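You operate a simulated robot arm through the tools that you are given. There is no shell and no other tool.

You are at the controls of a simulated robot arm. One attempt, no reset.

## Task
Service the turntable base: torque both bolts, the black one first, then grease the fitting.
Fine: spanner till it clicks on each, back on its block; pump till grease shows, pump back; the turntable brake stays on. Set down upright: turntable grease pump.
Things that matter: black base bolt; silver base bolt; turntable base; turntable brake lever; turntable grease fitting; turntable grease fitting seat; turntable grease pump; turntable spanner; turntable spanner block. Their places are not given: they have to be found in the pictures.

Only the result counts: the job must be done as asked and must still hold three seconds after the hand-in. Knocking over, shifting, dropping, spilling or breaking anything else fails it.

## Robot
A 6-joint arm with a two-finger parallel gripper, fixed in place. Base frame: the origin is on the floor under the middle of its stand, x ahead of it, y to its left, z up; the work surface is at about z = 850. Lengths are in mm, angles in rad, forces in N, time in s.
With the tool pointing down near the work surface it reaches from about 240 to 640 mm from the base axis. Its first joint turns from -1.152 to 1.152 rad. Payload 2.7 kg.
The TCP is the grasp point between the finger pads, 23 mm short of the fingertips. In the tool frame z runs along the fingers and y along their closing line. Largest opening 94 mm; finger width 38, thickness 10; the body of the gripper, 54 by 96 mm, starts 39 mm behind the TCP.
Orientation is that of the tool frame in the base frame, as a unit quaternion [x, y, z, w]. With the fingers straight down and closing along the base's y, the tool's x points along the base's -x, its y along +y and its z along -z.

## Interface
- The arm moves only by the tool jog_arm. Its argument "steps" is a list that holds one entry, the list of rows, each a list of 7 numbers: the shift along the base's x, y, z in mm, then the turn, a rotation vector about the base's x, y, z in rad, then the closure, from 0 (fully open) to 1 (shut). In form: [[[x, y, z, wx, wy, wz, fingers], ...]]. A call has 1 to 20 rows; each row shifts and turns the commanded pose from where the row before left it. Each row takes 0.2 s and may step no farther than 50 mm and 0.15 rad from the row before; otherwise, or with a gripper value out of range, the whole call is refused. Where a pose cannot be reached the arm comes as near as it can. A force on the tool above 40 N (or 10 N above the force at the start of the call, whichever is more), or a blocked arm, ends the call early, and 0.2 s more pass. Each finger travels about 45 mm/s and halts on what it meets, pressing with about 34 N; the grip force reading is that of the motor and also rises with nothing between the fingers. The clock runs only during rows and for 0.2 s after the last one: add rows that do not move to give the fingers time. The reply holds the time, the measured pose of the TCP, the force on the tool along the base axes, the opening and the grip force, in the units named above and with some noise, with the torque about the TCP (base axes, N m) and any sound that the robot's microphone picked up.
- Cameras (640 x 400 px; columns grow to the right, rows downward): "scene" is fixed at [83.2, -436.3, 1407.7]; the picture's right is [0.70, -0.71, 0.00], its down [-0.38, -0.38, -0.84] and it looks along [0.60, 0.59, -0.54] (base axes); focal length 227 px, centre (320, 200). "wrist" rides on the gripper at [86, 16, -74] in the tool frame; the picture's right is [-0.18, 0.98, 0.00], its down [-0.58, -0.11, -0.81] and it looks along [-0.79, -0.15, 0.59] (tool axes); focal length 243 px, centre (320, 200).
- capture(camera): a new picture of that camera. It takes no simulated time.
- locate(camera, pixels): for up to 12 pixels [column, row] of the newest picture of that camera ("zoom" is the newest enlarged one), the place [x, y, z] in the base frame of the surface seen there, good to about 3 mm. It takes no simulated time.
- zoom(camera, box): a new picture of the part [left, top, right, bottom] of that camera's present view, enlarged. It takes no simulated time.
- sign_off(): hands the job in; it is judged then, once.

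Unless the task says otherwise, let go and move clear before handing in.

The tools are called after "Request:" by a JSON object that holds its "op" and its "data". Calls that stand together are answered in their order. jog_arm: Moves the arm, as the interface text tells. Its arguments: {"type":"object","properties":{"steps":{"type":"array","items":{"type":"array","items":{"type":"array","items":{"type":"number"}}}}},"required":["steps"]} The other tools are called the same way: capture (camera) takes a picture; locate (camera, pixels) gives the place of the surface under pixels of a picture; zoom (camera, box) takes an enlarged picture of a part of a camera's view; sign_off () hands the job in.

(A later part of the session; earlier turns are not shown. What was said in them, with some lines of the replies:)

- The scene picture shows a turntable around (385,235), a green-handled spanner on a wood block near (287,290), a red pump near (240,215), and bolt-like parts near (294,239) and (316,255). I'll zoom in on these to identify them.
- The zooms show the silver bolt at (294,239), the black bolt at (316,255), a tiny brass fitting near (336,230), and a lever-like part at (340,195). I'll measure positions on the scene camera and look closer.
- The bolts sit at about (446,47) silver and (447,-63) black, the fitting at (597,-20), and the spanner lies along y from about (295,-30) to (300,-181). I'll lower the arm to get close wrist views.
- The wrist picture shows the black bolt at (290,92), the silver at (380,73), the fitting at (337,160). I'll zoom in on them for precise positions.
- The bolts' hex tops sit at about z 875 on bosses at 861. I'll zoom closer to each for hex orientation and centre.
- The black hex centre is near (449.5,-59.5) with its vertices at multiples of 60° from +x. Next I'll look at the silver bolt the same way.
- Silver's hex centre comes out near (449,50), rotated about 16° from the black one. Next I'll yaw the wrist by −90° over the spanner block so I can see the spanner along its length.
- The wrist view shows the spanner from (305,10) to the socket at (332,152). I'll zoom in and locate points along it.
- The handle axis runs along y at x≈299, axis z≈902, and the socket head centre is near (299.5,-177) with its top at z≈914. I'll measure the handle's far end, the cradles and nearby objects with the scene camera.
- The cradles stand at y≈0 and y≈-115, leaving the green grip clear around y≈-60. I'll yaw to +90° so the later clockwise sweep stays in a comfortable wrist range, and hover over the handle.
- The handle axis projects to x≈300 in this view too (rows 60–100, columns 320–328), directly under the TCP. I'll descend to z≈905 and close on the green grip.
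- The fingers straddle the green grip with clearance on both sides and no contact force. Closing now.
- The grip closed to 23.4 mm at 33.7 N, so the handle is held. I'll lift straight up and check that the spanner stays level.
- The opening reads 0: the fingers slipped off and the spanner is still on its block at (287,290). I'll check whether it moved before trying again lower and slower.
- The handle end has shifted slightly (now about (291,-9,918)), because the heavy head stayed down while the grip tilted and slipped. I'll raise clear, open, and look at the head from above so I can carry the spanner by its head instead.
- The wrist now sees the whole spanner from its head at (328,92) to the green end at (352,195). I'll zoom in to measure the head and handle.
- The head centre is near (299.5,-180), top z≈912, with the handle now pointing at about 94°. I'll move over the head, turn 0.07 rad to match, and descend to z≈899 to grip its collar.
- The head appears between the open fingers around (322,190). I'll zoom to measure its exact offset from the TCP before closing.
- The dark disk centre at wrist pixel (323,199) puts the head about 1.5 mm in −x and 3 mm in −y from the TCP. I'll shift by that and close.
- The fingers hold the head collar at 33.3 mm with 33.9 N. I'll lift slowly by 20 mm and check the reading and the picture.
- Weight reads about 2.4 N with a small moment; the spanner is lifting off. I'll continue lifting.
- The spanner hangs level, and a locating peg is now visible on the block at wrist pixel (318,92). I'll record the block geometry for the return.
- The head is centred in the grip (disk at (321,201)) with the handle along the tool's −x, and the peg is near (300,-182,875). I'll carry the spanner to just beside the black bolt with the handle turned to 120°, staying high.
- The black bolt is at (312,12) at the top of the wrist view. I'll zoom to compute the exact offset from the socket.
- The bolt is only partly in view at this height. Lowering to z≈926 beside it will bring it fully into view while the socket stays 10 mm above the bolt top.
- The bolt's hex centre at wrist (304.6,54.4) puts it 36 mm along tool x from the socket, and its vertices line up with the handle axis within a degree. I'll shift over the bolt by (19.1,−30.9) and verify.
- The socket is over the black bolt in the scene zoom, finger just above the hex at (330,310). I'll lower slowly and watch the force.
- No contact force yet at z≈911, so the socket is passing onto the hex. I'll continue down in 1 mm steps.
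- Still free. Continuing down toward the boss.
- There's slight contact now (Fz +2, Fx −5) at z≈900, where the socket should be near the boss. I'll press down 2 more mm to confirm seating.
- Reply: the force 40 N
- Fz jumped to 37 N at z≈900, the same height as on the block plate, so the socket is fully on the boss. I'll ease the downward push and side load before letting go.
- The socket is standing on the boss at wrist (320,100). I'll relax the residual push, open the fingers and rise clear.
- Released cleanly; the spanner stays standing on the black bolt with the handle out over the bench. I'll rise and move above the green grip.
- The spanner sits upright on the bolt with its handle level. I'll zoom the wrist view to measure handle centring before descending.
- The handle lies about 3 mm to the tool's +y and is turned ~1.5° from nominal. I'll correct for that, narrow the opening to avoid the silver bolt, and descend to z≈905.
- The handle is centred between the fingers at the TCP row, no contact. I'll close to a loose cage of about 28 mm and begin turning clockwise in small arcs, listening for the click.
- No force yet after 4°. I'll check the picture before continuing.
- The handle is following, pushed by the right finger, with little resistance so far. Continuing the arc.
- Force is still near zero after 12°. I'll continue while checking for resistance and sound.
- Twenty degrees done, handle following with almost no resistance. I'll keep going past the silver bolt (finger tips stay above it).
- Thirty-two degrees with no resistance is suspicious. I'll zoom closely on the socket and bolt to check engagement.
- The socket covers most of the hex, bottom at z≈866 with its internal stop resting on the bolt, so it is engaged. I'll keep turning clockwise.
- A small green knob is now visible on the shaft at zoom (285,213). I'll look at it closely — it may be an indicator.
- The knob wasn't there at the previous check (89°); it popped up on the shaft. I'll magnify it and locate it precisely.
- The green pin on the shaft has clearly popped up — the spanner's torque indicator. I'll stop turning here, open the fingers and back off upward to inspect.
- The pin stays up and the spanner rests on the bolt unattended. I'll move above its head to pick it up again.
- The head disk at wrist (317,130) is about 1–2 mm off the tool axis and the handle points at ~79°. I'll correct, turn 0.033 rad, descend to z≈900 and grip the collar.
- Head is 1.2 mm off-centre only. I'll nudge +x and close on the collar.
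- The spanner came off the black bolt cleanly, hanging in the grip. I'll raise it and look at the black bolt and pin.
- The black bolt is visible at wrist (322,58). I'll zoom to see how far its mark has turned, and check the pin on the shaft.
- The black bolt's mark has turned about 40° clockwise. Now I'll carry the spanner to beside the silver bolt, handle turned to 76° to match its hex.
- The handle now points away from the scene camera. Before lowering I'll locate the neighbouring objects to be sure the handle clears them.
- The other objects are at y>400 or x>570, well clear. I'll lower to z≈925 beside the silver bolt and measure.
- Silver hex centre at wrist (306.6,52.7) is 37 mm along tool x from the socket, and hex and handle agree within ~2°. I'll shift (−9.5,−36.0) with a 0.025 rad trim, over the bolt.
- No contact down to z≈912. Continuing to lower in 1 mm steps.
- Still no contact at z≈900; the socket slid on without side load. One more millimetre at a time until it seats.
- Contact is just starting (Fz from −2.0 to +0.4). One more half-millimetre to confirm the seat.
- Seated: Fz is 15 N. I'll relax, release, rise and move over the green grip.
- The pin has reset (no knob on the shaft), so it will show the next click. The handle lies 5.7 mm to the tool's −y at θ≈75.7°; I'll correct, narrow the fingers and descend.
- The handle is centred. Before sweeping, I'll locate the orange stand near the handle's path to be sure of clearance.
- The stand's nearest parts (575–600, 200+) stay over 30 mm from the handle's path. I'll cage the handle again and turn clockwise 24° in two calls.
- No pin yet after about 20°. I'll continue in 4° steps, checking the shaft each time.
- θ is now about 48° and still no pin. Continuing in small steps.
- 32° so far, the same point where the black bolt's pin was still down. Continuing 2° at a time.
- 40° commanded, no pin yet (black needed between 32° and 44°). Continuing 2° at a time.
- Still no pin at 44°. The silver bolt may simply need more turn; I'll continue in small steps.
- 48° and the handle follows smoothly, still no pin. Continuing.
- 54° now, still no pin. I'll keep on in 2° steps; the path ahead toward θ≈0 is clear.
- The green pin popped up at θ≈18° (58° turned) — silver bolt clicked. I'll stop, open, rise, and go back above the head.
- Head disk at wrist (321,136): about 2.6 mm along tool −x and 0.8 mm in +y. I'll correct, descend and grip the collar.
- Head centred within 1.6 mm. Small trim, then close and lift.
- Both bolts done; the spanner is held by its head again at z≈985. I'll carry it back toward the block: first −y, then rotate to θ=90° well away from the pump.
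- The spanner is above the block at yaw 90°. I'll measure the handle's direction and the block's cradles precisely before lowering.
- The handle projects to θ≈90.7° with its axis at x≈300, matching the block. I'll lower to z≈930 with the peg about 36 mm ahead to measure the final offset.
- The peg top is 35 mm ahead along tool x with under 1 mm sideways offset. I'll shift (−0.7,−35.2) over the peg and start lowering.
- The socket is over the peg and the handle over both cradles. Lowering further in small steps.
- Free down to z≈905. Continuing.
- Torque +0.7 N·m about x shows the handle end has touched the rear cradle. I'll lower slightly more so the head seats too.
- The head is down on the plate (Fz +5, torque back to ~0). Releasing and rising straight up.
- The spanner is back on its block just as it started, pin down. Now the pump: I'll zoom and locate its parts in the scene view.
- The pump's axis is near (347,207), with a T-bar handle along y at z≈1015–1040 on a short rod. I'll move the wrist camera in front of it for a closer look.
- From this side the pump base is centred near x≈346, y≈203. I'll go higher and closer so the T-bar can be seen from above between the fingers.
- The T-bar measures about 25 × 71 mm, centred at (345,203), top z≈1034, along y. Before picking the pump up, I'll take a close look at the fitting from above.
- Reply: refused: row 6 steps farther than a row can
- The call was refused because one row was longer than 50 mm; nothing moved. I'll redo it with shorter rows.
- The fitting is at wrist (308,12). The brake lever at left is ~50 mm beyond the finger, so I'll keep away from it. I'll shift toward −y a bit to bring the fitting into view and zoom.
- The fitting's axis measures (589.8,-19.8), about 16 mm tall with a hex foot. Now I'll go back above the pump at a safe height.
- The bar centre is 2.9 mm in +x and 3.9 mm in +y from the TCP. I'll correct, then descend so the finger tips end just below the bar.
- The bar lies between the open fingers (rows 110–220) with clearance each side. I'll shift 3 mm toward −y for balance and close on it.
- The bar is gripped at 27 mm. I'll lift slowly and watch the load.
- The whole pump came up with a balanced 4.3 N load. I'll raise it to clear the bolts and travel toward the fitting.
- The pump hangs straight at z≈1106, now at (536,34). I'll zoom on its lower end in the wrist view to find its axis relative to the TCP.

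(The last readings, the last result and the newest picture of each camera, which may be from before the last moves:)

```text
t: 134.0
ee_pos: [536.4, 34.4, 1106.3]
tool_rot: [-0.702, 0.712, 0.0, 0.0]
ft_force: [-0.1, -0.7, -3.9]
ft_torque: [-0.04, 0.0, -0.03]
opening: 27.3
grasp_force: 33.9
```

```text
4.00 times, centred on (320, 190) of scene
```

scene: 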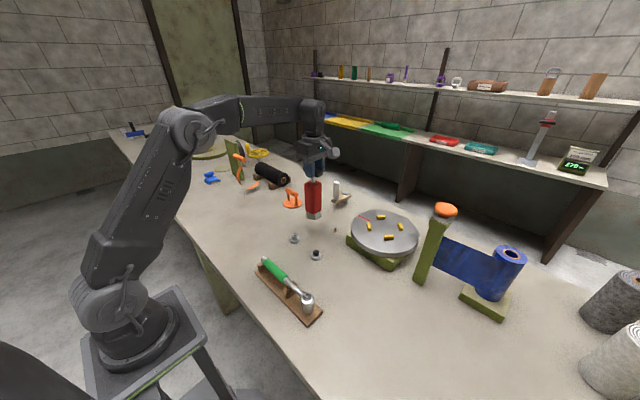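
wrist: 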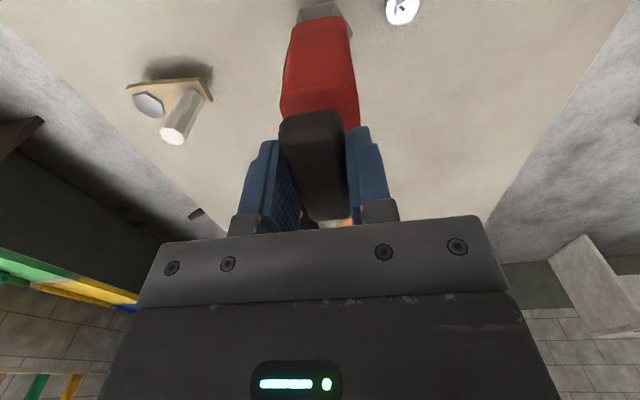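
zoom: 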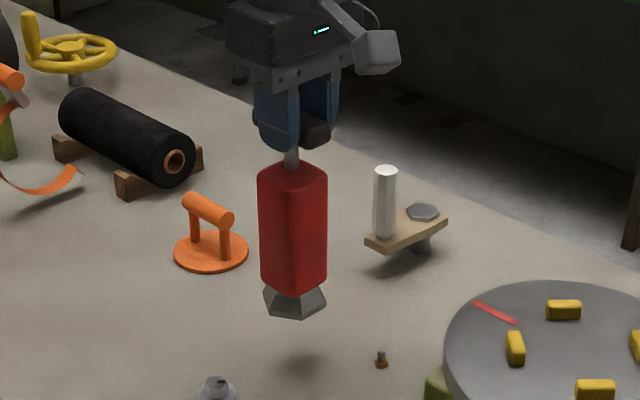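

The hex foot's corners give the pump axis at about tool X=−7.6 (7.6 mm in +y from the TCP), matching the −0.04 N·m torque. I'll move so that the pump axis is over the fitting at (589.8,−19.8), still high.

Request:
{"op": "jog_arm", "data": {"steps": [[[6, -7, 0, 0, 0, 0, 1], [12, -14, 0, 0, 0, 0, 1], [13, -15, 0, 0, 0, 0, 1], [12, -14, 0, 0, 0, 0, 1], [7, -8, 0, 0, 0, 0, 1], [2.6, -2.9, 0, 0, 0, 0, 1], [0, 0, 0, 0, 0, 0, 1], [0, 0, 0, 0, 0, 0, 1]]]}}

Request:
{"op": "capture", "data": {"camera": "scene"}}

Request:
{"op": "zoom", "data": {"camera": "scene", "box": [310, 165, 370, 240]}}

Request:
{"op": "capture", "data": {"camera": "wrist"}}

```text
t: 135.8
ee_pos: [588.7, -27.6, 1104.9]
tool_rot: [-0.702, 0.712, 0.0, 0.001]
ft_force: [0.3, -0.3, -4.7]
ft_torque: [-0.06, 0.0, 0.0]
opening: 27.3
grasp_force: 33.9
```

```text
taken
```

scene: 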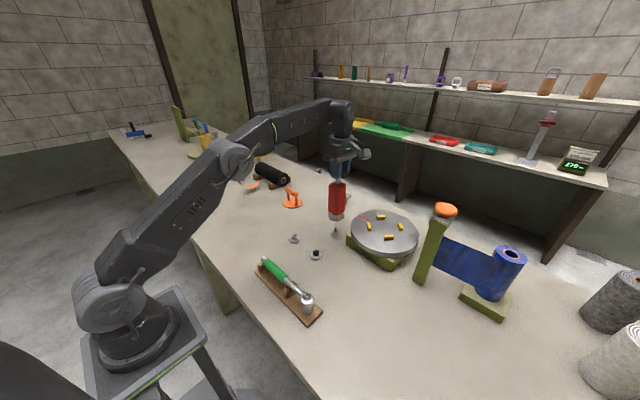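

```text
5.33 times, centred on (340, 202) of scene
```

zoom: 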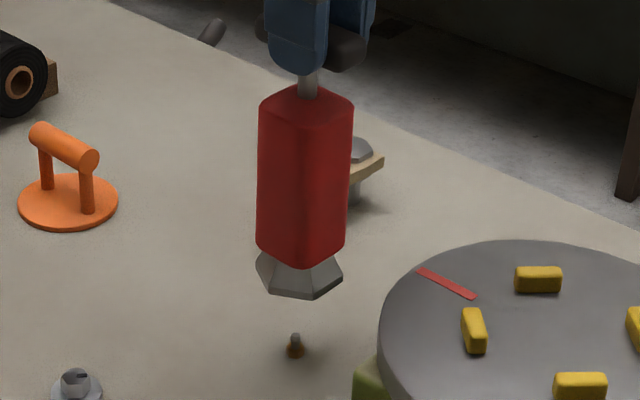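

```text
taken
```

wrist: 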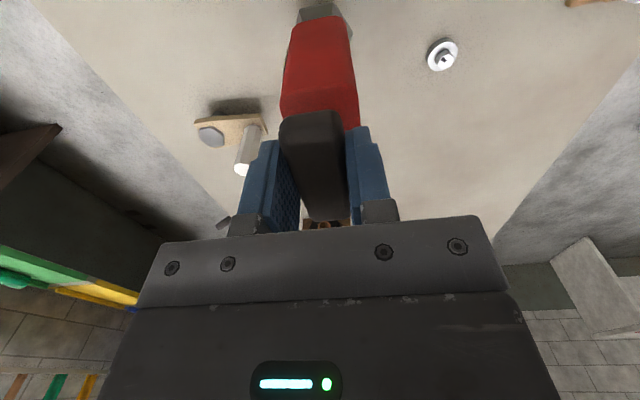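

In the scene zoom the foot of the pump hovers just above the fitting (295,345). I'll zoom in more to measure the alignment.

Request:
{"op": "zoom", "data": {"camera": "scene", "box": [322, 205, 352, 236]}}

```text
12.90 times, centred on (337, 220) of scene
```

zoom: 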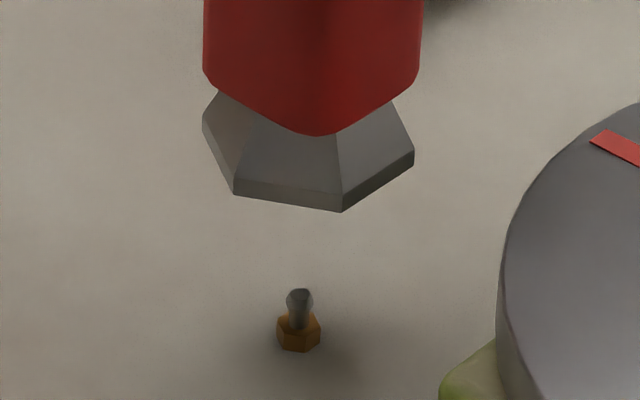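

The foot's hex centre projects to (308,149) versus an expected (308,143) for perfect alignment — within ~2–3 mm. I'll lower 30 mm and check again.

Request:
{"op": "jog_arm", "data": {"steps": [[[0, 0, -8, 0, 0, 0, 1], [0, 0, -10, 0, 0, 0, 1], [0, 0, -8, 0, 0, 0, 1], [0, 0, -4, 0, 0, 0, 1], [0, 0, 0, 0, 0, 0, 1], [0, 0, 0, 0, 0, 0, 1]]]}}

Request:
{"op": "zoom", "data": {"camera": "scene", "box": [322, 210, 350, 238]}}

Request:
{"op": "capture", "data": {"camera": "wrist"}}

Request:
{"op": "zoom", "data": {"camera": "wrist", "box": [250, 0, 390, 90]}}

```text
t: 137.2
ee_pos: [589.2, -28.9, 1075.3]
tool_rot: [-0.702, 0.712, 0.0, 0.0]
ft_force: [-0.6, 0.3, -4.9]
ft_torque: [-0.02, 0.0, -0.01]
opening: 27.2
grasp_force: 34.9
```

```text
14.29 times, centred on (336, 224) of scene
```

zoom: 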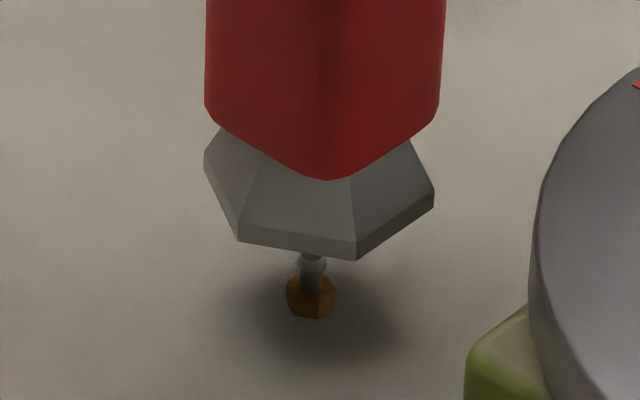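

```text
taken
```

wrist: 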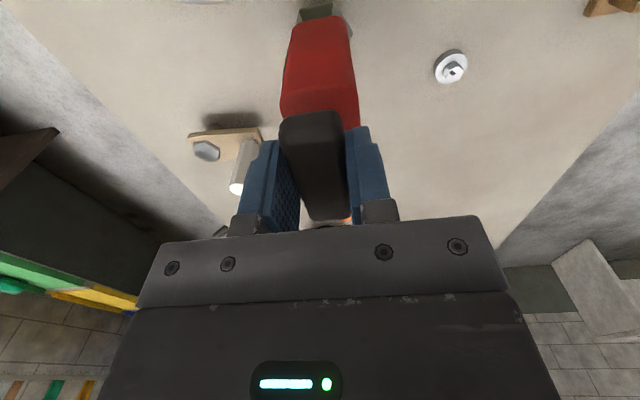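

```text
4.44 times, centred on (320, 45) of wrist
```

zoom: 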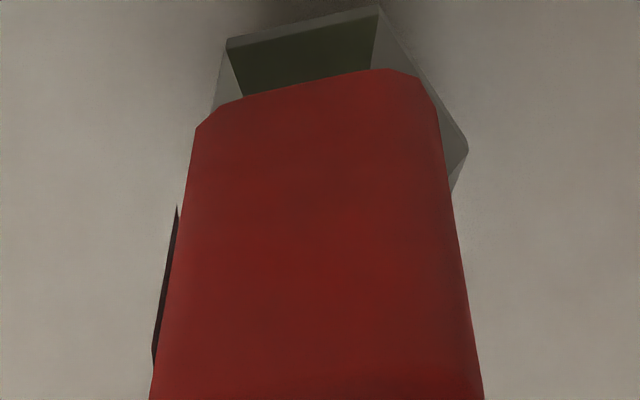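

The small vertical discrepancy is explained by the rod extending a few mm when the pump is lifted; laterally the pump is within ~1 mm of the fitting. I'll nudge slightly and lower gently, watching for contact.

Request:
{"op": "jog_arm", "data": {"steps": [[[0.2, 0.6, -4, 0, 0, 0, 1], [0, 0, -4, 0, 0, 0, 1], [0, 0, -4, 0, 0, 0, 1], [0, 0, -3, 0, 0, 0, 1], [0, 0, 0, 0, 0, 0, 1], [0, 0, 0, 0, 0, 0, 1]]]}}

Request:
{"op": "zoom", "data": {"camera": "scene", "box": [322, 210, 350, 238]}}

```text
t: 138.6
ee_pos: [589.1, -28.1, 1059.9]
tool_rot: [-0.702, 0.713, -0.001, 0.0]
ft_force: [0.4, 0.3, -4.5]
ft_torque: [0.02, -0.03, 0.0]
opening: 27.4
grasp_force: 34.3
```

```text
14.29 times, centred on (336, 224) of scene
```

zoom: 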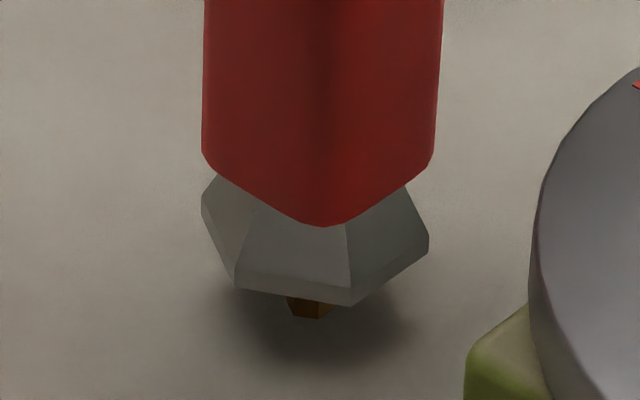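

Alignment still good (rim centre (315,232) vs expected (314.5,231)). Continuing down in 2 mm steps.

Request:
{"op": "jog_arm", "data": {"steps": [[[0, 0, -2, 0, 0, 0, 1], [0, 0, -2, 0, 0, 0, 1], [0, 0, -2, 0, 0, 0, 1], [0, 0, -2, 0, 0, 0, 1], [0, 0, 0, 0, 0, 0, 1]]]}}

Request:
{"op": "jog_arm", "data": {"steps": [[[0, 0, -2, 0, 0, 0, 1], [0, 0, -2, 0, 0, 0, 1], [0, 0, 0, 0, 0, 0, 1]]]}}

Request:
{"op": "jog_arm", "data": {"steps": [[[0, 0, -2, 0, 0, 0, 1], [0, 0, -2, 0, 0, 0, 1], [0, 0, 0, 0, 0, 0, 1]]]}}

Request:
{"op": "zoom", "data": {"camera": "scene", "box": [315, 190, 360, 240]}}

```text
t: 139.8
ee_pos: [590.4, -27.8, 1051.1]
tool_rot: [-0.702, 0.712, -0.001, 0.0]
ft_force: [0.1, 0.0, -4.0]
ft_torque: [-0.05, -0.02, 0.01]
opening: 27.3
grasp_force: 34.5
```

```text
t: 140.6
ee_pos: [589.0, -27.1, 1048.7]
tool_rot: [-0.702, 0.712, 0.0, 0.0]
ft_force: [0.4, 0.1, -4.2]
ft_torque: [-0.05, -0.05, -0.02]
opening: 27.5
grasp_force: 34.0
```

```text
t: 141.4
ee_pos: [589.1, -27.0, 1043.7]
tool_rot: [-0.702, 0.712, 0.001, 0.001]
ft_force: [0.5, 0.3, -4.5]
ft_torque: [-0.01, 0.02, 0.01]
opening: 27.3
grasp_force: 33.8
```

```text
8.00 times, centred on (338, 215) of scene
```

zoom: 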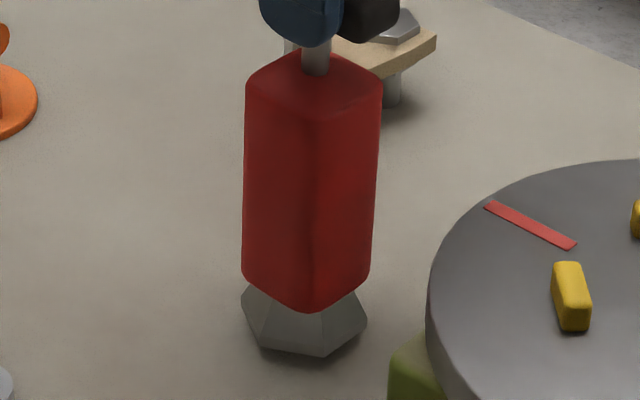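

No contact though the foot is now below the fitting's tip height, so the fitting has entered the foot. Lowering the last millimetres.

Request:
{"op": "jog_arm", "data": {"steps": [[[0, 0, -2, 0, 0, 0, 1], [0, 0, -2, 0, 0, 0, 1], [0, 0, 0, 0, 0, 0, 1]]]}}

Request:
{"op": "jog_arm", "data": {"steps": [[[0, 0, -1, 0, 0, 0, 1], [0, 0, -1, 0, 0, 0, 1], [0, 0, 0, 0, 0, 0, 1]]]}}

Request:
{"op": "jog_arm", "data": {"steps": [[[0, 0, -1, 0, 0, 0, 1], [0, 0, -1, 0, 0, 0, 1], [0, 0, 0, 0, 0, 0, 1]]]}}

Request:
{"op": "zoom", "data": {"camera": "scene", "box": [315, 190, 360, 240]}}

```text
t: 142.2
ee_pos: [590.2, -26.5, 1041.7]
tool_rot: [-0.702, 0.712, 0.0, -0.001]
ft_force: [0.3, 0.8, -5.1]
ft_torque: [0.0, 0.04, 0.0]
opening: 27.3
grasp_force: 33.9
```

```text
t: 143.0
ee_pos: [589.1, -26.0, 1037.2]
tool_rot: [-0.702, 0.712, 0.001, 0.001]
ft_force: [0.3, 0.4, -4.6]
ft_torque: [-0.03, 0.02, -0.01]
opening: 27.2
grasp_force: 34.0
```

```text
t: 143.8
ee_pos: [590.0, -27.1, 1036.3]
tool_rot: [-0.702, 0.712, 0.001, 0.001]
ft_force: [-0.4, -1.1, -5.2]
ft_torque: [-0.03, 0.0, 0.02]
opening: 27.5
grasp_force: 34.2
```

```text
8.00 times, centred on (338, 215) of scene
```

zoom: 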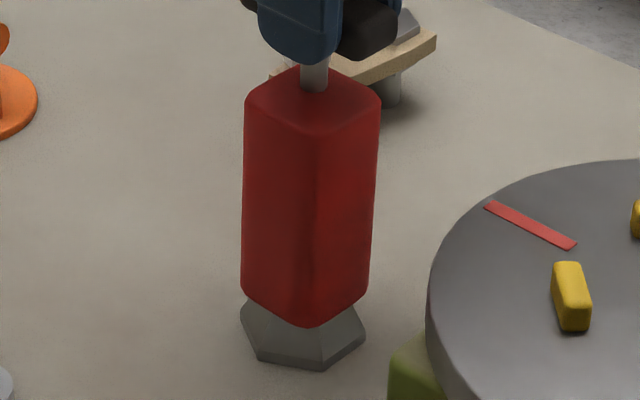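

Still carrying the full weight at nominal 1 mm above the bench. One millimetre at a time until it lands.

Request:
{"op": "jog_arm", "data": {"steps": [[[0, 0, -1, 0, 0, 0, 1], [0, 0, 0, 0, 0, 0, 1]]]}}

Request:
{"op": "jog_arm", "data": {"steps": [[[0, 0, -1, 0, 0, 0, 1], [0, 0, 0, 0, 0, 0, 1]]]}}

Request:
{"op": "jog_arm", "data": {"steps": [[[0, 0, -1, 0, 0, 0, 1], [0, 0, 0, 0, 0, 0, 1]]]}}

Request:
{"op": "zoom", "data": {"camera": "scene", "box": [315, 190, 360, 240]}}

```text
t: 144.4
ee_pos: [589.2, -27.2, 1036.9]
tool_rot: [-0.702, 0.712, 0.0, 0.0]
ft_force: [-0.4, 0.5, -3.8]
ft_torque: [0.01, 0.03, -0.02]
opening: 27.2
grasp_force: 34.7
```

```text
t: 145.0
ee_pos: [589.6, -26.6, 1035.0]
tool_rot: [-0.702, 0.712, -0.001, 0.0]
ft_force: [-0.7, 0.6, 0.7]
ft_torque: [0.23, 0.01, 0.03]
opening: 27.1
grasp_force: 34.0
```

```text
t: 145.6
ee_pos: [591.0, -26.6, 1033.7]
tool_rot: [-0.702, 0.712, 0.0, 0.0]
ft_force: [-0.7, 0.2, 0.2]
ft_torque: [0.14, -0.01, 0.02]
opening: 27.2
grasp_force: 33.9
```

```text
8.00 times, centred on (338, 215) of scene
```

zoom: 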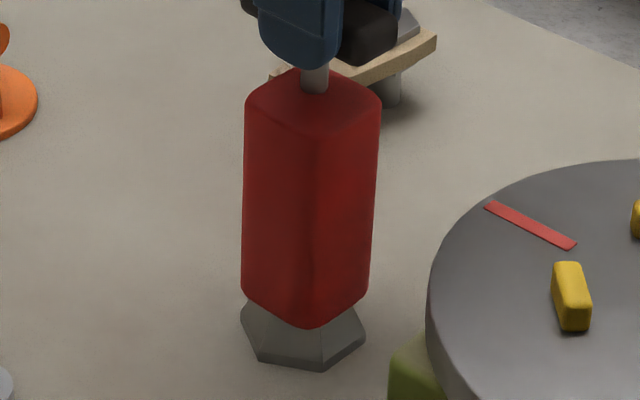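

The pump has landed (load dropped to ~0) and the handle now gives under light push — a plunger. I'll press the handle down gradually.

Request:
{"op": "jog_arm", "data": {"steps": [[[0, 0, -2, 0, 0, 0, 1], [0, 0, -2, 0, 0, 0, 1], [0, 0, -2, 0, 0, 0, 1], [0, 0, 0, 0, 0, 0, 1]]]}}

Request:
{"op": "zoom", "data": {"camera": "scene", "box": [315, 185, 360, 240]}}

```text
t: 146.6
ee_pos: [589.0, -26.8, 1026.7]
tool_rot: [-0.702, 0.713, 0.0, 0.0]
ft_force: [-1.5, 1.8, 2.4]
ft_torque: [0.27, 0.06, 0.05]
opening: 27.3
grasp_force: 33.5
```

```text
7.27 times, centred on (338, 212) of scene
```

zoom: 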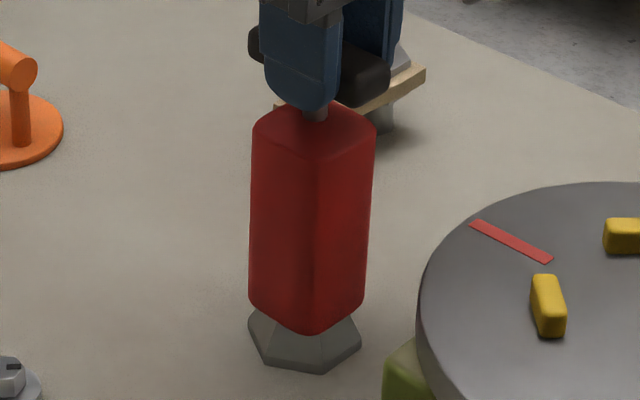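

The plunger is going in with ~7 N. I'll continue the stroke a further 12 mm, watching force.

Request:
{"op": "jog_arm", "data": {"steps": [[[0, 0, -2, 0, 0, 0, 1], [0, 0, -2, 0, 0, 0, 1], [0, 0, -2, 0, 0, 0, 1], [0, 0, 0, 0, 0, 0, 1]]]}}

Request:
{"op": "jog_arm", "data": {"steps": [[[0, 0, -2, 0, 0, 0, 1], [0, 0, -2, 0, 0, 0, 1], [0, 0, -2, 0, 0, 0, 1], [0, 0, 0, 0, 0, 0, 1]]]}}

Request:
{"op": "zoom", "data": {"camera": "scene", "box": [315, 185, 360, 240]}}

```text
t: 147.6
ee_pos: [590.0, -28.1, 1020.6]
tool_rot: [-0.702, 0.712, 0.0, 0.001]
ft_force: [1.7, 1.9, 3.0]
ft_torque: [0.32, -0.12, 0.01]
opening: 27.3
grasp_force: 33.9
heard: click
```

```text
t: 148.6
ee_pos: [589.2, -26.8, 1016.4]
tool_rot: [-0.702, 0.712, 0.0, 0.0]
ft_force: [2.3, -0.4, 4.5]
ft_torque: [-0.02, -0.04, -0.02]
opening: 27.2
grasp_force: 34.2
```

```text
7.27 times, centred on (338, 212) of scene
```

zoom: 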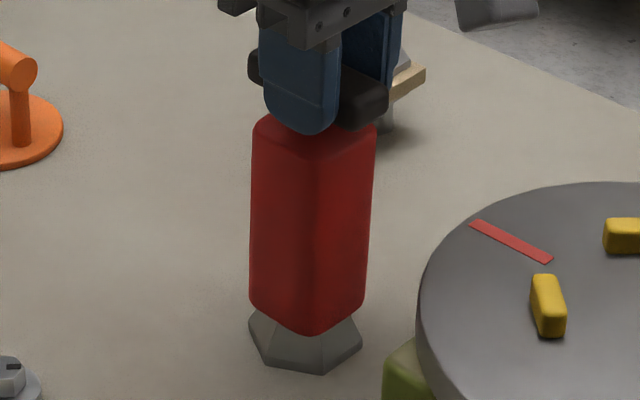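

A "click" was heard during that press — one pump stroke. No grease is visible yet around the foot, so I'll raise the handle for another stroke.

Request:
{"op": "jog_arm", "data": {"steps": [[[0, 0, 3, 0, 0, 0, 1], [0, 0, 4, 0, 0, 0, 1], [0, 0, 4, 0, 0, 0, 1], [0, 0, 4, 0, 0, 0, 1], [0, 0, 2.5, 0, 0, 0, 1], [0, 0, 0, 0, 0, 0, 1]]]}}

Request:
{"op": "zoom", "data": {"camera": "scene", "box": [315, 185, 360, 240]}}

```text
t: 150.0
ee_pos: [589.5, -28.0, 1032.2]
tool_rot: [-0.702, 0.712, 0.0, 0.0]
ft_force: [-0.5, -2.3, 1.2]
ft_torque: [-0.32, 0.06, 0.0]
opening: 27.2
grasp_force: 34.2
```

```text
7.27 times, centred on (338, 212) of scene
```

zoom: 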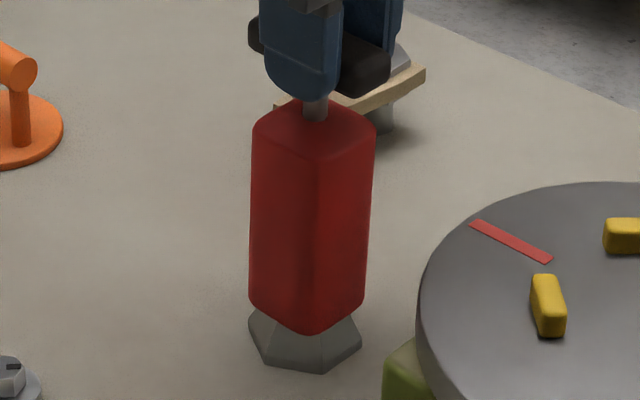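

The body stays put and the handle came back up. Second stroke down.

Request:
{"op": "jog_arm", "data": {"steps": [[[0, 0, -3, 0, 0, 0, 1], [0, 0, -3, 0, 0, 0, 1], [0, 0, -3, 0, 0, 0, 1], [0, 0, -3, 0, 0, 0, 1], [0, 0, -3, 0, 0, 0, 1], [0, 0, -2, 0, 0, 0, 1], [0, 0, 0, 0, 0, 0, 1]]]}}

Request:
{"op": "zoom", "data": {"camera": "scene", "box": [315, 185, 360, 240]}}

Request:
{"op": "capture", "data": {"camera": "wrist"}}

```text
t: 151.6
ee_pos: [589.1, -28.2, 1017.9]
tool_rot: [-0.702, 0.712, 0.0, 0.0]
ft_force: [3.5, -0.7, 4.6]
ft_torque: [0.03, -0.31, 0.0]
opening: 27.1
grasp_force: 34.1
heard: click
```

```text
7.27 times, centred on (338, 212) of scene
```

zoom: 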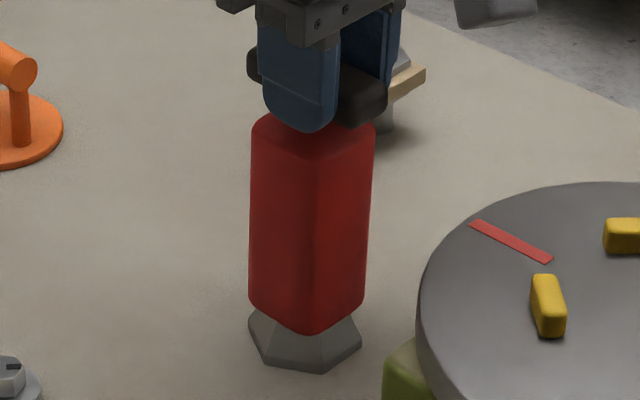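

```text
taken
```

wrist: 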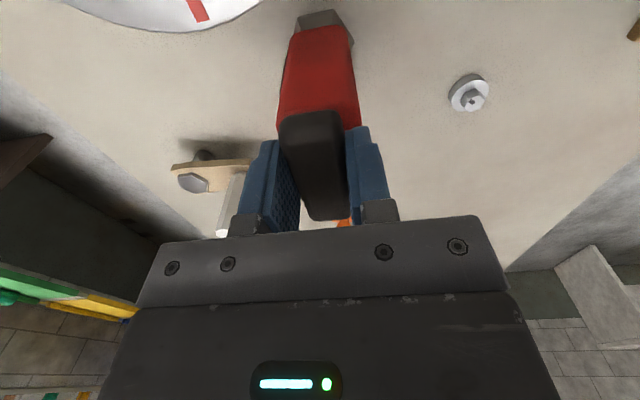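

A second click. No grease visible yet at the foot. I'll do a third full stroke and look closely at the base.

Request:
{"op": "jog_arm", "data": {"steps": [[[0, 0, 4, 0, 0, 0, 1], [0, 0, 4, 0, 0, 0, 1], [0, 0, 4, 0, 0, 0, 1], [0, 0, 4, 0, 0, 0, 1], [0, 0, 1, 0, 0, 0, 1], [0, 0, 0, 0, 0, 0, 1], [0, 0, -3, 0, 0, 0, 1], [0, 0, -3, 0, 0, 0, 1], [0, 0, -3, 0, 0, 0, 1], [0, 0, -3, 0, 0, 0, 1], [0, 0, -3, 0, 0, 0, 1], [0, 0, -2, 0, 0, 0, 1], [0, 0, 0, 0, 0, 0, 1]]]}}

Request:
{"op": "zoom", "data": {"camera": "scene", "box": [318, 210, 358, 240]}}

Request:
{"op": "zoom", "data": {"camera": "wrist", "box": [240, 0, 400, 100]}}

```text
t: 154.4
ee_pos: [589.4, -28.4, 1015.7]
tool_rot: [-0.702, 0.712, 0.0, 0.0]
ft_force: [-1.2, -2.2, 5.1]
ft_torque: [-0.23, -0.05, -0.01]
opening: 27.2
grasp_force: 34.5
heard: click
```

```text
13.33 times, centred on (338, 225) of scene
```

zoom: 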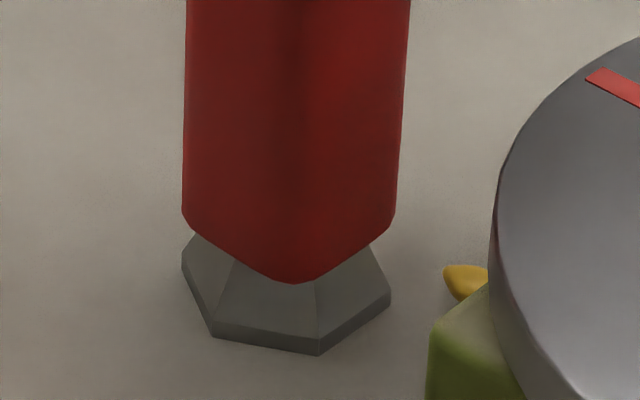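

```text
4.00 times, centred on (320, 50) of wrist
```

zoom: 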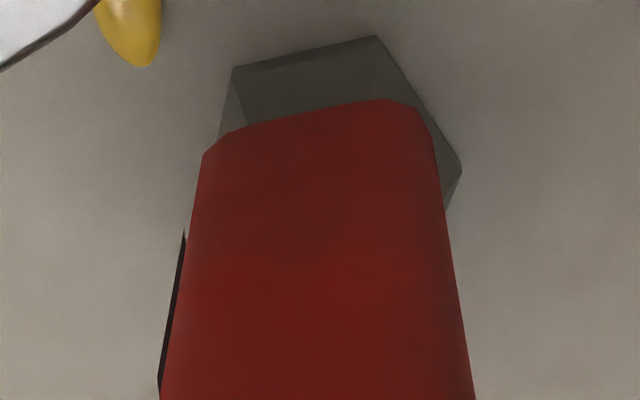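

A yellow grease bead has now appeared at the turntable base (scene zoom (465,280)), not there before: grease shows. I'll stop pumping, raise the handle, and lift the pump straight off.

Request:
{"op": "jog_arm", "data": {"steps": [[[0, 0, 4, 0, 0, 0, 1], [0, 0, 4, 0, 0, 0, 1], [0, 0, 4, 0, 0, 0, 1], [0, 0, 4, 0, 0, 0, 1], [0, 0, 2, 0, 0, 0, 1], [0, 0, 2, 0, 0, 0, 1], [0, 0, 2, 0, 0, 0, 1], [0, 0, 2, 0, 0, 0, 1], [0, 0, 2, 0, 0, 0, 1], [0, 0, 3, 0, 0, 0, 1], [0, 0, 3, 0, 0, 0, 1], [0, 0, 4, 0, 0, 0, 1], [0, 0, 0, 0, 0, 0, 1]]]}}

Request:
{"op": "zoom", "data": {"camera": "scene", "box": [312, 180, 366, 242]}}

```text
t: 157.2
ee_pos: [588.0, -28.8, 1052.9]
tool_rot: [-0.702, 0.712, 0.0, -0.001]
ft_force: [0.0, -0.5, -4.6]
ft_torque: [-0.03, -0.01, -0.01]
opening: 27.4
grasp_force: 33.8
```

```text
6.45 times, centred on (339, 211) of scene
```

zoom: 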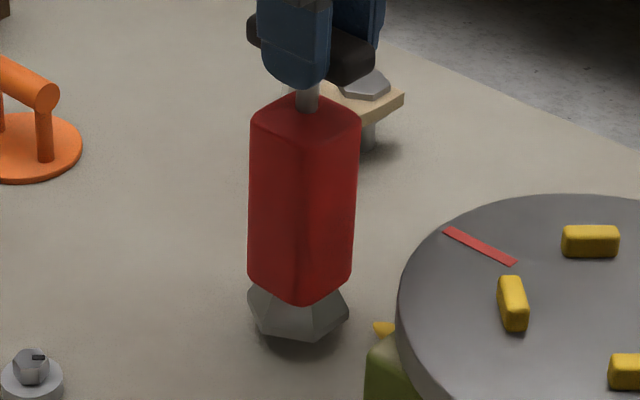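

The pump is lifted off the fitting with the bead visible at (383,328). I'll raise it fully and travel back along the same path.

Request:
{"op": "jog_arm", "data": {"steps": [[[0, 0, 8, 0, 0, 0, 1], [0, 0, 14, 0, 0, 0, 1], [0, 0, 16, 0, 0, 0, 1], [0, 0, 10, 0, 0, 0, 1], [0, 0, 5.5, 0, 0, 0, 1], [0, 0, 0, 0, 0, 0, 1]]]}}

Request:
{"op": "zoom", "data": {"camera": "scene", "box": [312, 180, 372, 250]}}

Request:
{"op": "jog_arm", "data": {"steps": [[[-6, 6, 0, 0, 0, 0, 1], [-14, 13, 0, 0, 0, 0, 1], [-20, 19, 0, 0, 0, 0, 1], [-22, 21, 0, 0, 0, 0, 1], [-22, 21, 0, 0, 0, 0, 1], [-22, 21, 0, 0, 0, 0, 1], [-22, 21, 0, 0, 0, 0, 1], [-22, 21, 0, 0, 0, 0, 1], [-22, 21, 0, 0, 0, 0, 1], [-22, 21, 0, 0, 0, 0, 1], [-20, 20, 0, 0, 0, 0, 1], [-16, 15, 0, 0, 0, 0, 1], [-9, 9, 0, 0, 0, 0, 1], [-3.8, 3.3, 0, 0, 0, 0, 1], [0, 0, 0, 0, 0, 0, 1], [0, 0, 0, 0, 0, 0, 1]]]}}

Request:
{"op": "capture", "data": {"camera": "scene"}}

Request:
{"op": "capture", "data": {"camera": "wrist"}}

```text
t: 158.6
ee_pos: [589.9, -27.0, 1105.7]
tool_rot: [-0.702, 0.712, 0.0, 0.0]
ft_force: [-0.8, -0.2, -4.5]
ft_torque: [0.0, 0.01, 0.02]
opening: 27.1
grasp_force: 34.0
```

```text
5.71 times, centred on (342, 215) of scene
```

zoom: 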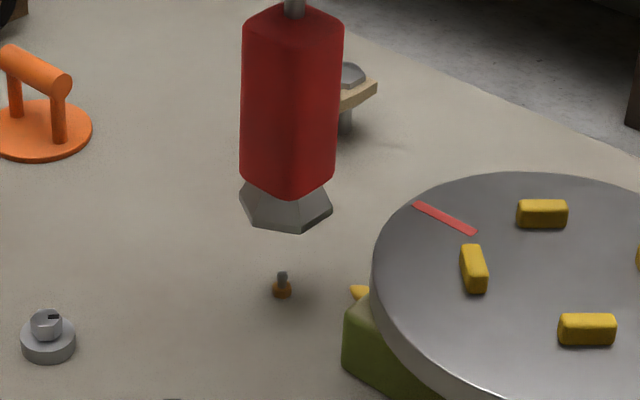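

```text
t: 162.0
ee_pos: [344.9, 204.1, 1105.1]
tool_rot: [-0.702, 0.712, 0.0, 0.0]
ft_force: [-0.5, 0.4, -3.9]
ft_torque: [-0.04, 0.02, -0.05]
opening: 27.0
grasp_force: 33.9
```

```text
taken
```

scene: 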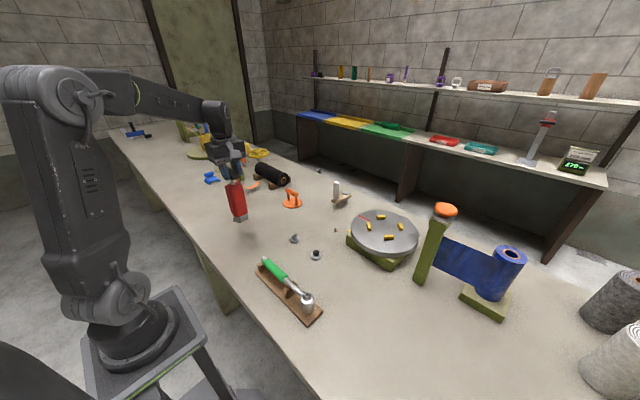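

```text
taken
```

wrist: 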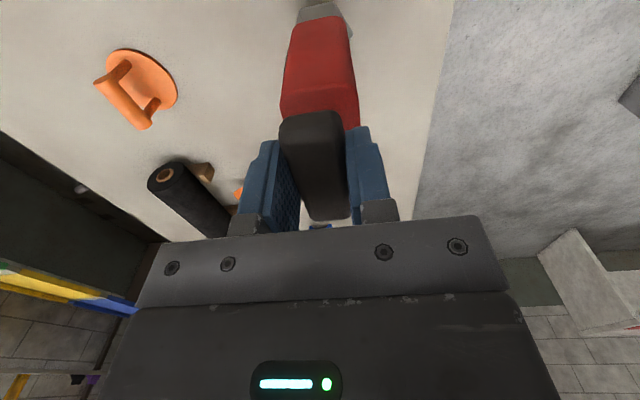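

The pump is back above its original spot (TCP x 345, y 204). I'll lower it gently, checking for touchdown.

Request:
{"op": "jog_arm", "data": {"steps": [[[0, 0, -10, 0, 0, 0, 1], [0, 0, -15, 0, 0, 0, 1], [0, 0, -15, 0, 0, 0, 1], [0, 0, -12, 0, 0, 0, 1], [0, 0, -8, 0, 0, 0, 1], [0, 0, -4, 0, 0, 0, 1], [0, 0, 0, 0, 0, 0, 1], [0, 0, 0, 0, 0, 0, 1]]]}}

Request:
{"op": "zoom", "data": {"camera": "scene", "box": [205, 150, 285, 245]}}

Request:
{"op": "jog_arm", "data": {"steps": [[[0, 0, -2, 0, 0, 0, 1], [0, 0, -2, 0, 0, 0, 1], [0, 0, -1, 0, 0, 0, 1], [0, 0, 0, 0, 0, 0, 1]]]}}

```text
t: 163.8
ee_pos: [346.3, 205.4, 1042.1]
tool_rot: [-0.702, 0.712, 0.0, 0.0]
ft_force: [-0.5, 0.3, -4.9]
ft_torque: [0.0, -0.01, -0.01]
opening: 27.0
grasp_force: 33.9
```

```text
4.21 times, centred on (245, 198) of scene
```

zoom: 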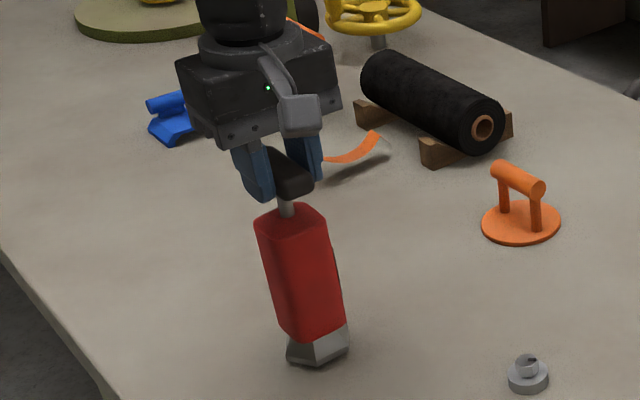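

```text
t: 164.8
ee_pos: [346.2, 204.7, 1037.5]
tool_rot: [-0.702, 0.712, 0.001, 0.0]
ft_force: [0.5, 0.4, -5.0]
ft_torque: [-0.02, -0.03, 0.02]
opening: 27.2
grasp_force: 34.2
```

Still carrying it at 1 mm nominal height. Final millimetres.

Request:
{"op": "jog_arm", "data": {"steps": [[[0, 0, -1, 0, 0, 0, 1], [0, 0, 0, 0, 0, 0, 1]]]}}

Request:
{"op": "jog_arm", "data": {"steps": [[[0, 0, -1, 0, 0, 0, 1], [0, 0, 0, 0, 0, 0, 1]]]}}

Request:
{"op": "zoom", "data": {"camera": "scene", "box": [205, 150, 285, 245]}}

```text
t: 165.4
ee_pos: [346.5, 204.6, 1035.6]
tool_rot: [-0.702, 0.712, 0.001, 0.001]
ft_force: [1.5, -0.7, -3.9]
ft_torque: [-0.01, -0.02, 0.03]
opening: 27.3
grasp_force: 34.2
```

```text
t: 166.0
ee_pos: [345.7, 204.8, 1033.7]
tool_rot: [-0.702, 0.712, 0.0, 0.0]
ft_force: [-0.2, -1.9, 0.4]
ft_torque: [-0.19, 0.02, 0.0]
opening: 27.1
grasp_force: 34.4
```

```text
4.21 times, centred on (245, 198) of scene
```

zoom: 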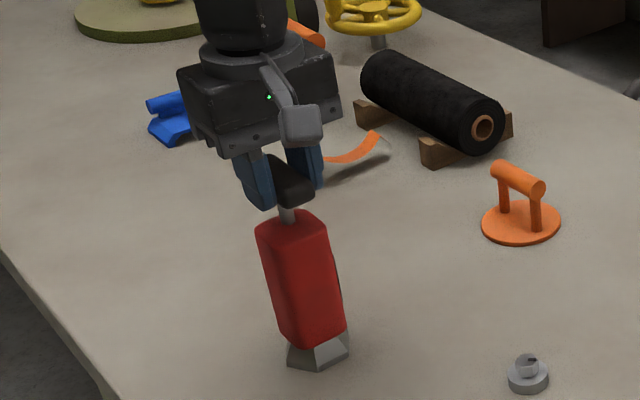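

The pump is standing at its original place (Fz ~0, same pixels as before). I'll open the fingers and rise straight up.

Request:
{"op": "jog_arm", "data": {"steps": [[[0, 0, 0, 0, 0, 0, 0.9], [0, 0, 0, 0, 0, 0, 0.6], [0, 0, 0, 0, 0, 0, 0.4], [0, 0, 0, 0, 0, 0, 0.2], [0, 0, 0, 0, 0, 0, 0.1], [0, 0, 0, 0, 0, 0, 0], [0, 0, 10, 0, 0, 0, 0], [0, 0, 30, 0, 0, 0, 0], [0, 0, 40, 0, 0, 0, 0], [0, 0, 40, 0, 0, 0, 0], [0, 0, 0, 0, 0, 0, 0]]]}}

Request:
{"op": "capture", "data": {"camera": "scene"}}

Request:
{"op": "zoom", "data": {"camera": "scene", "box": [205, 150, 285, 245]}}

Request:
{"op": "zoom", "data": {"camera": "scene", "box": [310, 170, 440, 280]}}

Request:
{"op": "zoom", "data": {"camera": "scene", "box": [250, 225, 350, 325]}}

```text
t: 168.4
ee_pos: [345.1, 205.7, 1155.3]
tool_rot: [-0.702, 0.712, 0.0, 0.0]
ft_force: [0.5, -0.3, -0.8]
ft_torque: [0.03, -0.03, 0.01]
opening: 94.1
grasp_force: 0.1
```

```text
taken
```

scene: 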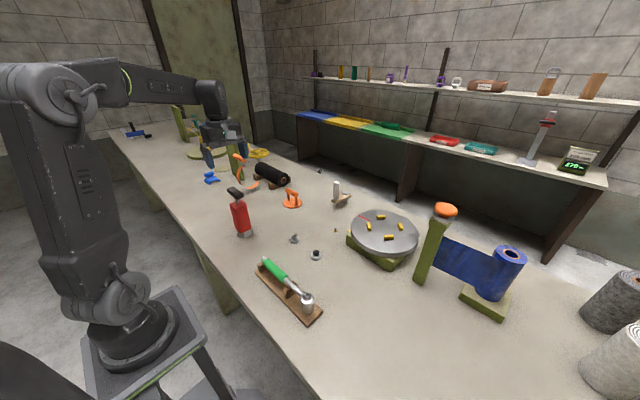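

```text
4.21 times, centred on (245, 198) of scene
```

zoom: 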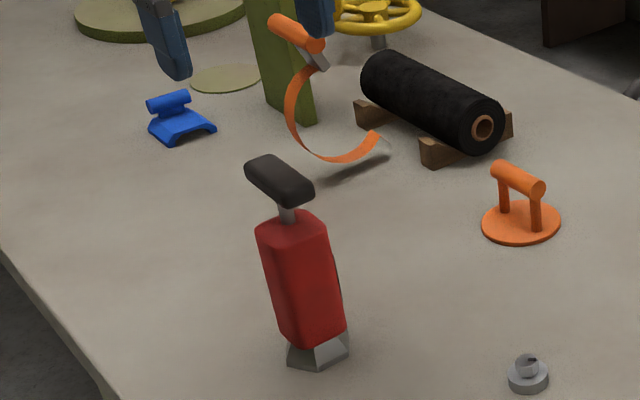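

```text
3.64 times, centred on (375, 225) of scene
```

zoom: 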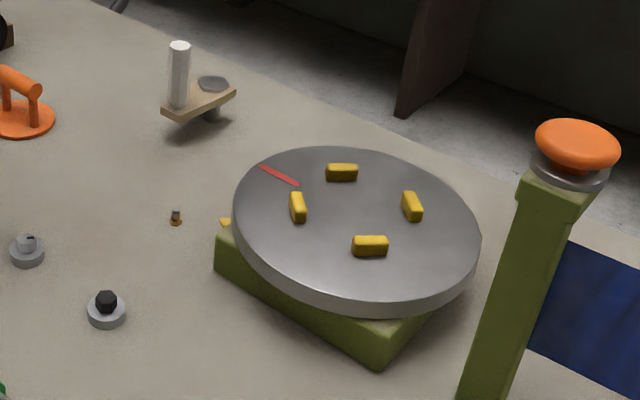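

```text
4.00 times, centred on (300, 275) of scene
```

zoom: 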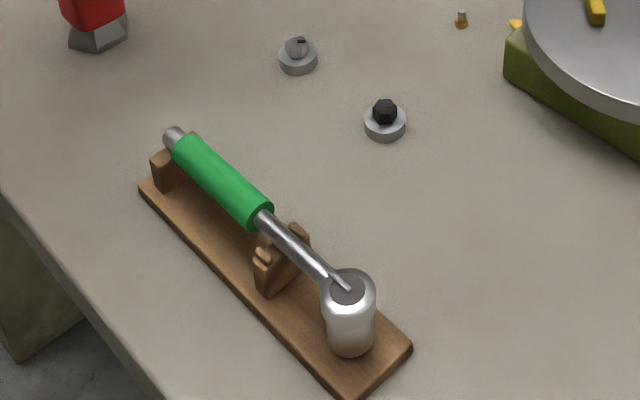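

Everything is in place: the pump stands upright at its spot, the spanner is on its block, the grease bead shows at zoom (225,222), and the brake lever and turntable mark are unchanged. I'll move the arm well clear before handing in.

Request:
{"op": "jog_arm", "data": {"steps": [[[0, 0, 40, 0, 0, 0, 0], [0, 0, 45, 0, 0, 0, 0], [0, -30, 30, 0, 0, 0, 0], [0, -40, 20, 0, 0, 0, 0], [0, -40, 0, 0, 0, 0, 0], [0, -40, 0, 0, 0, 0, 0], [0, 0, 0, 0, 0, 0, 0], [0, 0, 0, 0, 0, 0, 0]]]}}

Request:
{"op": "capture", "data": {"camera": "scene"}}

Request:
{"op": "zoom", "data": {"camera": "scene", "box": [220, 170, 440, 330]}}

```text
t: 170.2
ee_pos: [346.0, 56.8, 1290.0]
tool_rot: [-0.702, 0.712, 0.0, 0.0]
ft_force: [0.3, 0.7, 0.3]
ft_torque: [0.01, 0.0, -0.03]
opening: 94.2
grasp_force: 0.0
```

```text
taken
```

scene: 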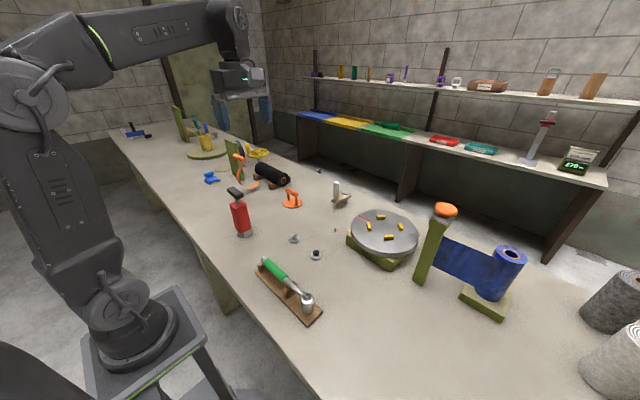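

```text
2.50 times, centred on (330, 250) of scene
```

zoom: 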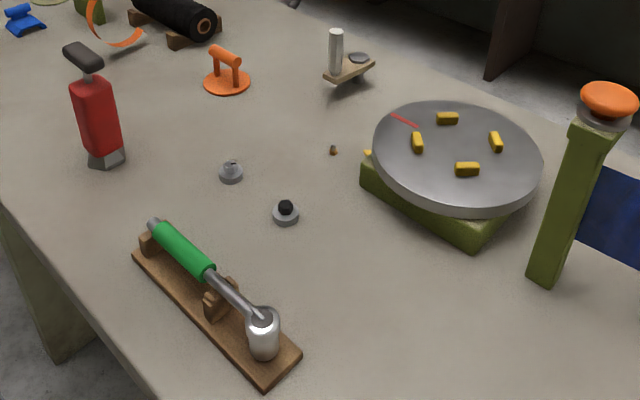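

The final picture matches the starting layout: pump upright at (95,120), spanner on its block at (215,290), brake lever unmoved at (345,65), and the grease bead at (368,155). The arm is clear and open, so I'm handing in.

Request:
{"op": "sign_off", "data": {}}

```text
The job is handed in.
```

I torqued both bolts, the black one first, then greased the fitting, and I've handed the job in. The result hasn't come back yet.

- **Bolts:** I turned each bolt clockwise until the spanner's green pin popped up. The black one turned about 40° and the silver about 58°. The microphone picked up no click on either, so I took the pin as the click.
- **Black bolt overshoot:** I was checking the pin less often on this bolt, so it may have gone up to about 12° past the pin. On the silver bolt it was about 2°.
- **Grease:** three pump strokes, each with an audible click. I stopped when a yellow bead of grease showed at the turntable base.
- **Putting back:** the spanner is on its block with the pin down. The pump stands upright where it started.
- **Spanner slip:** on my first try at lifting the spanner, the grip slipped and the handle shifted slightly on the block. I then carried it by its head instead, and nothing was dropped.
- **Everything else:** in the last picture the brake lever and turntable mark look unmoved. The arm is open and clear.
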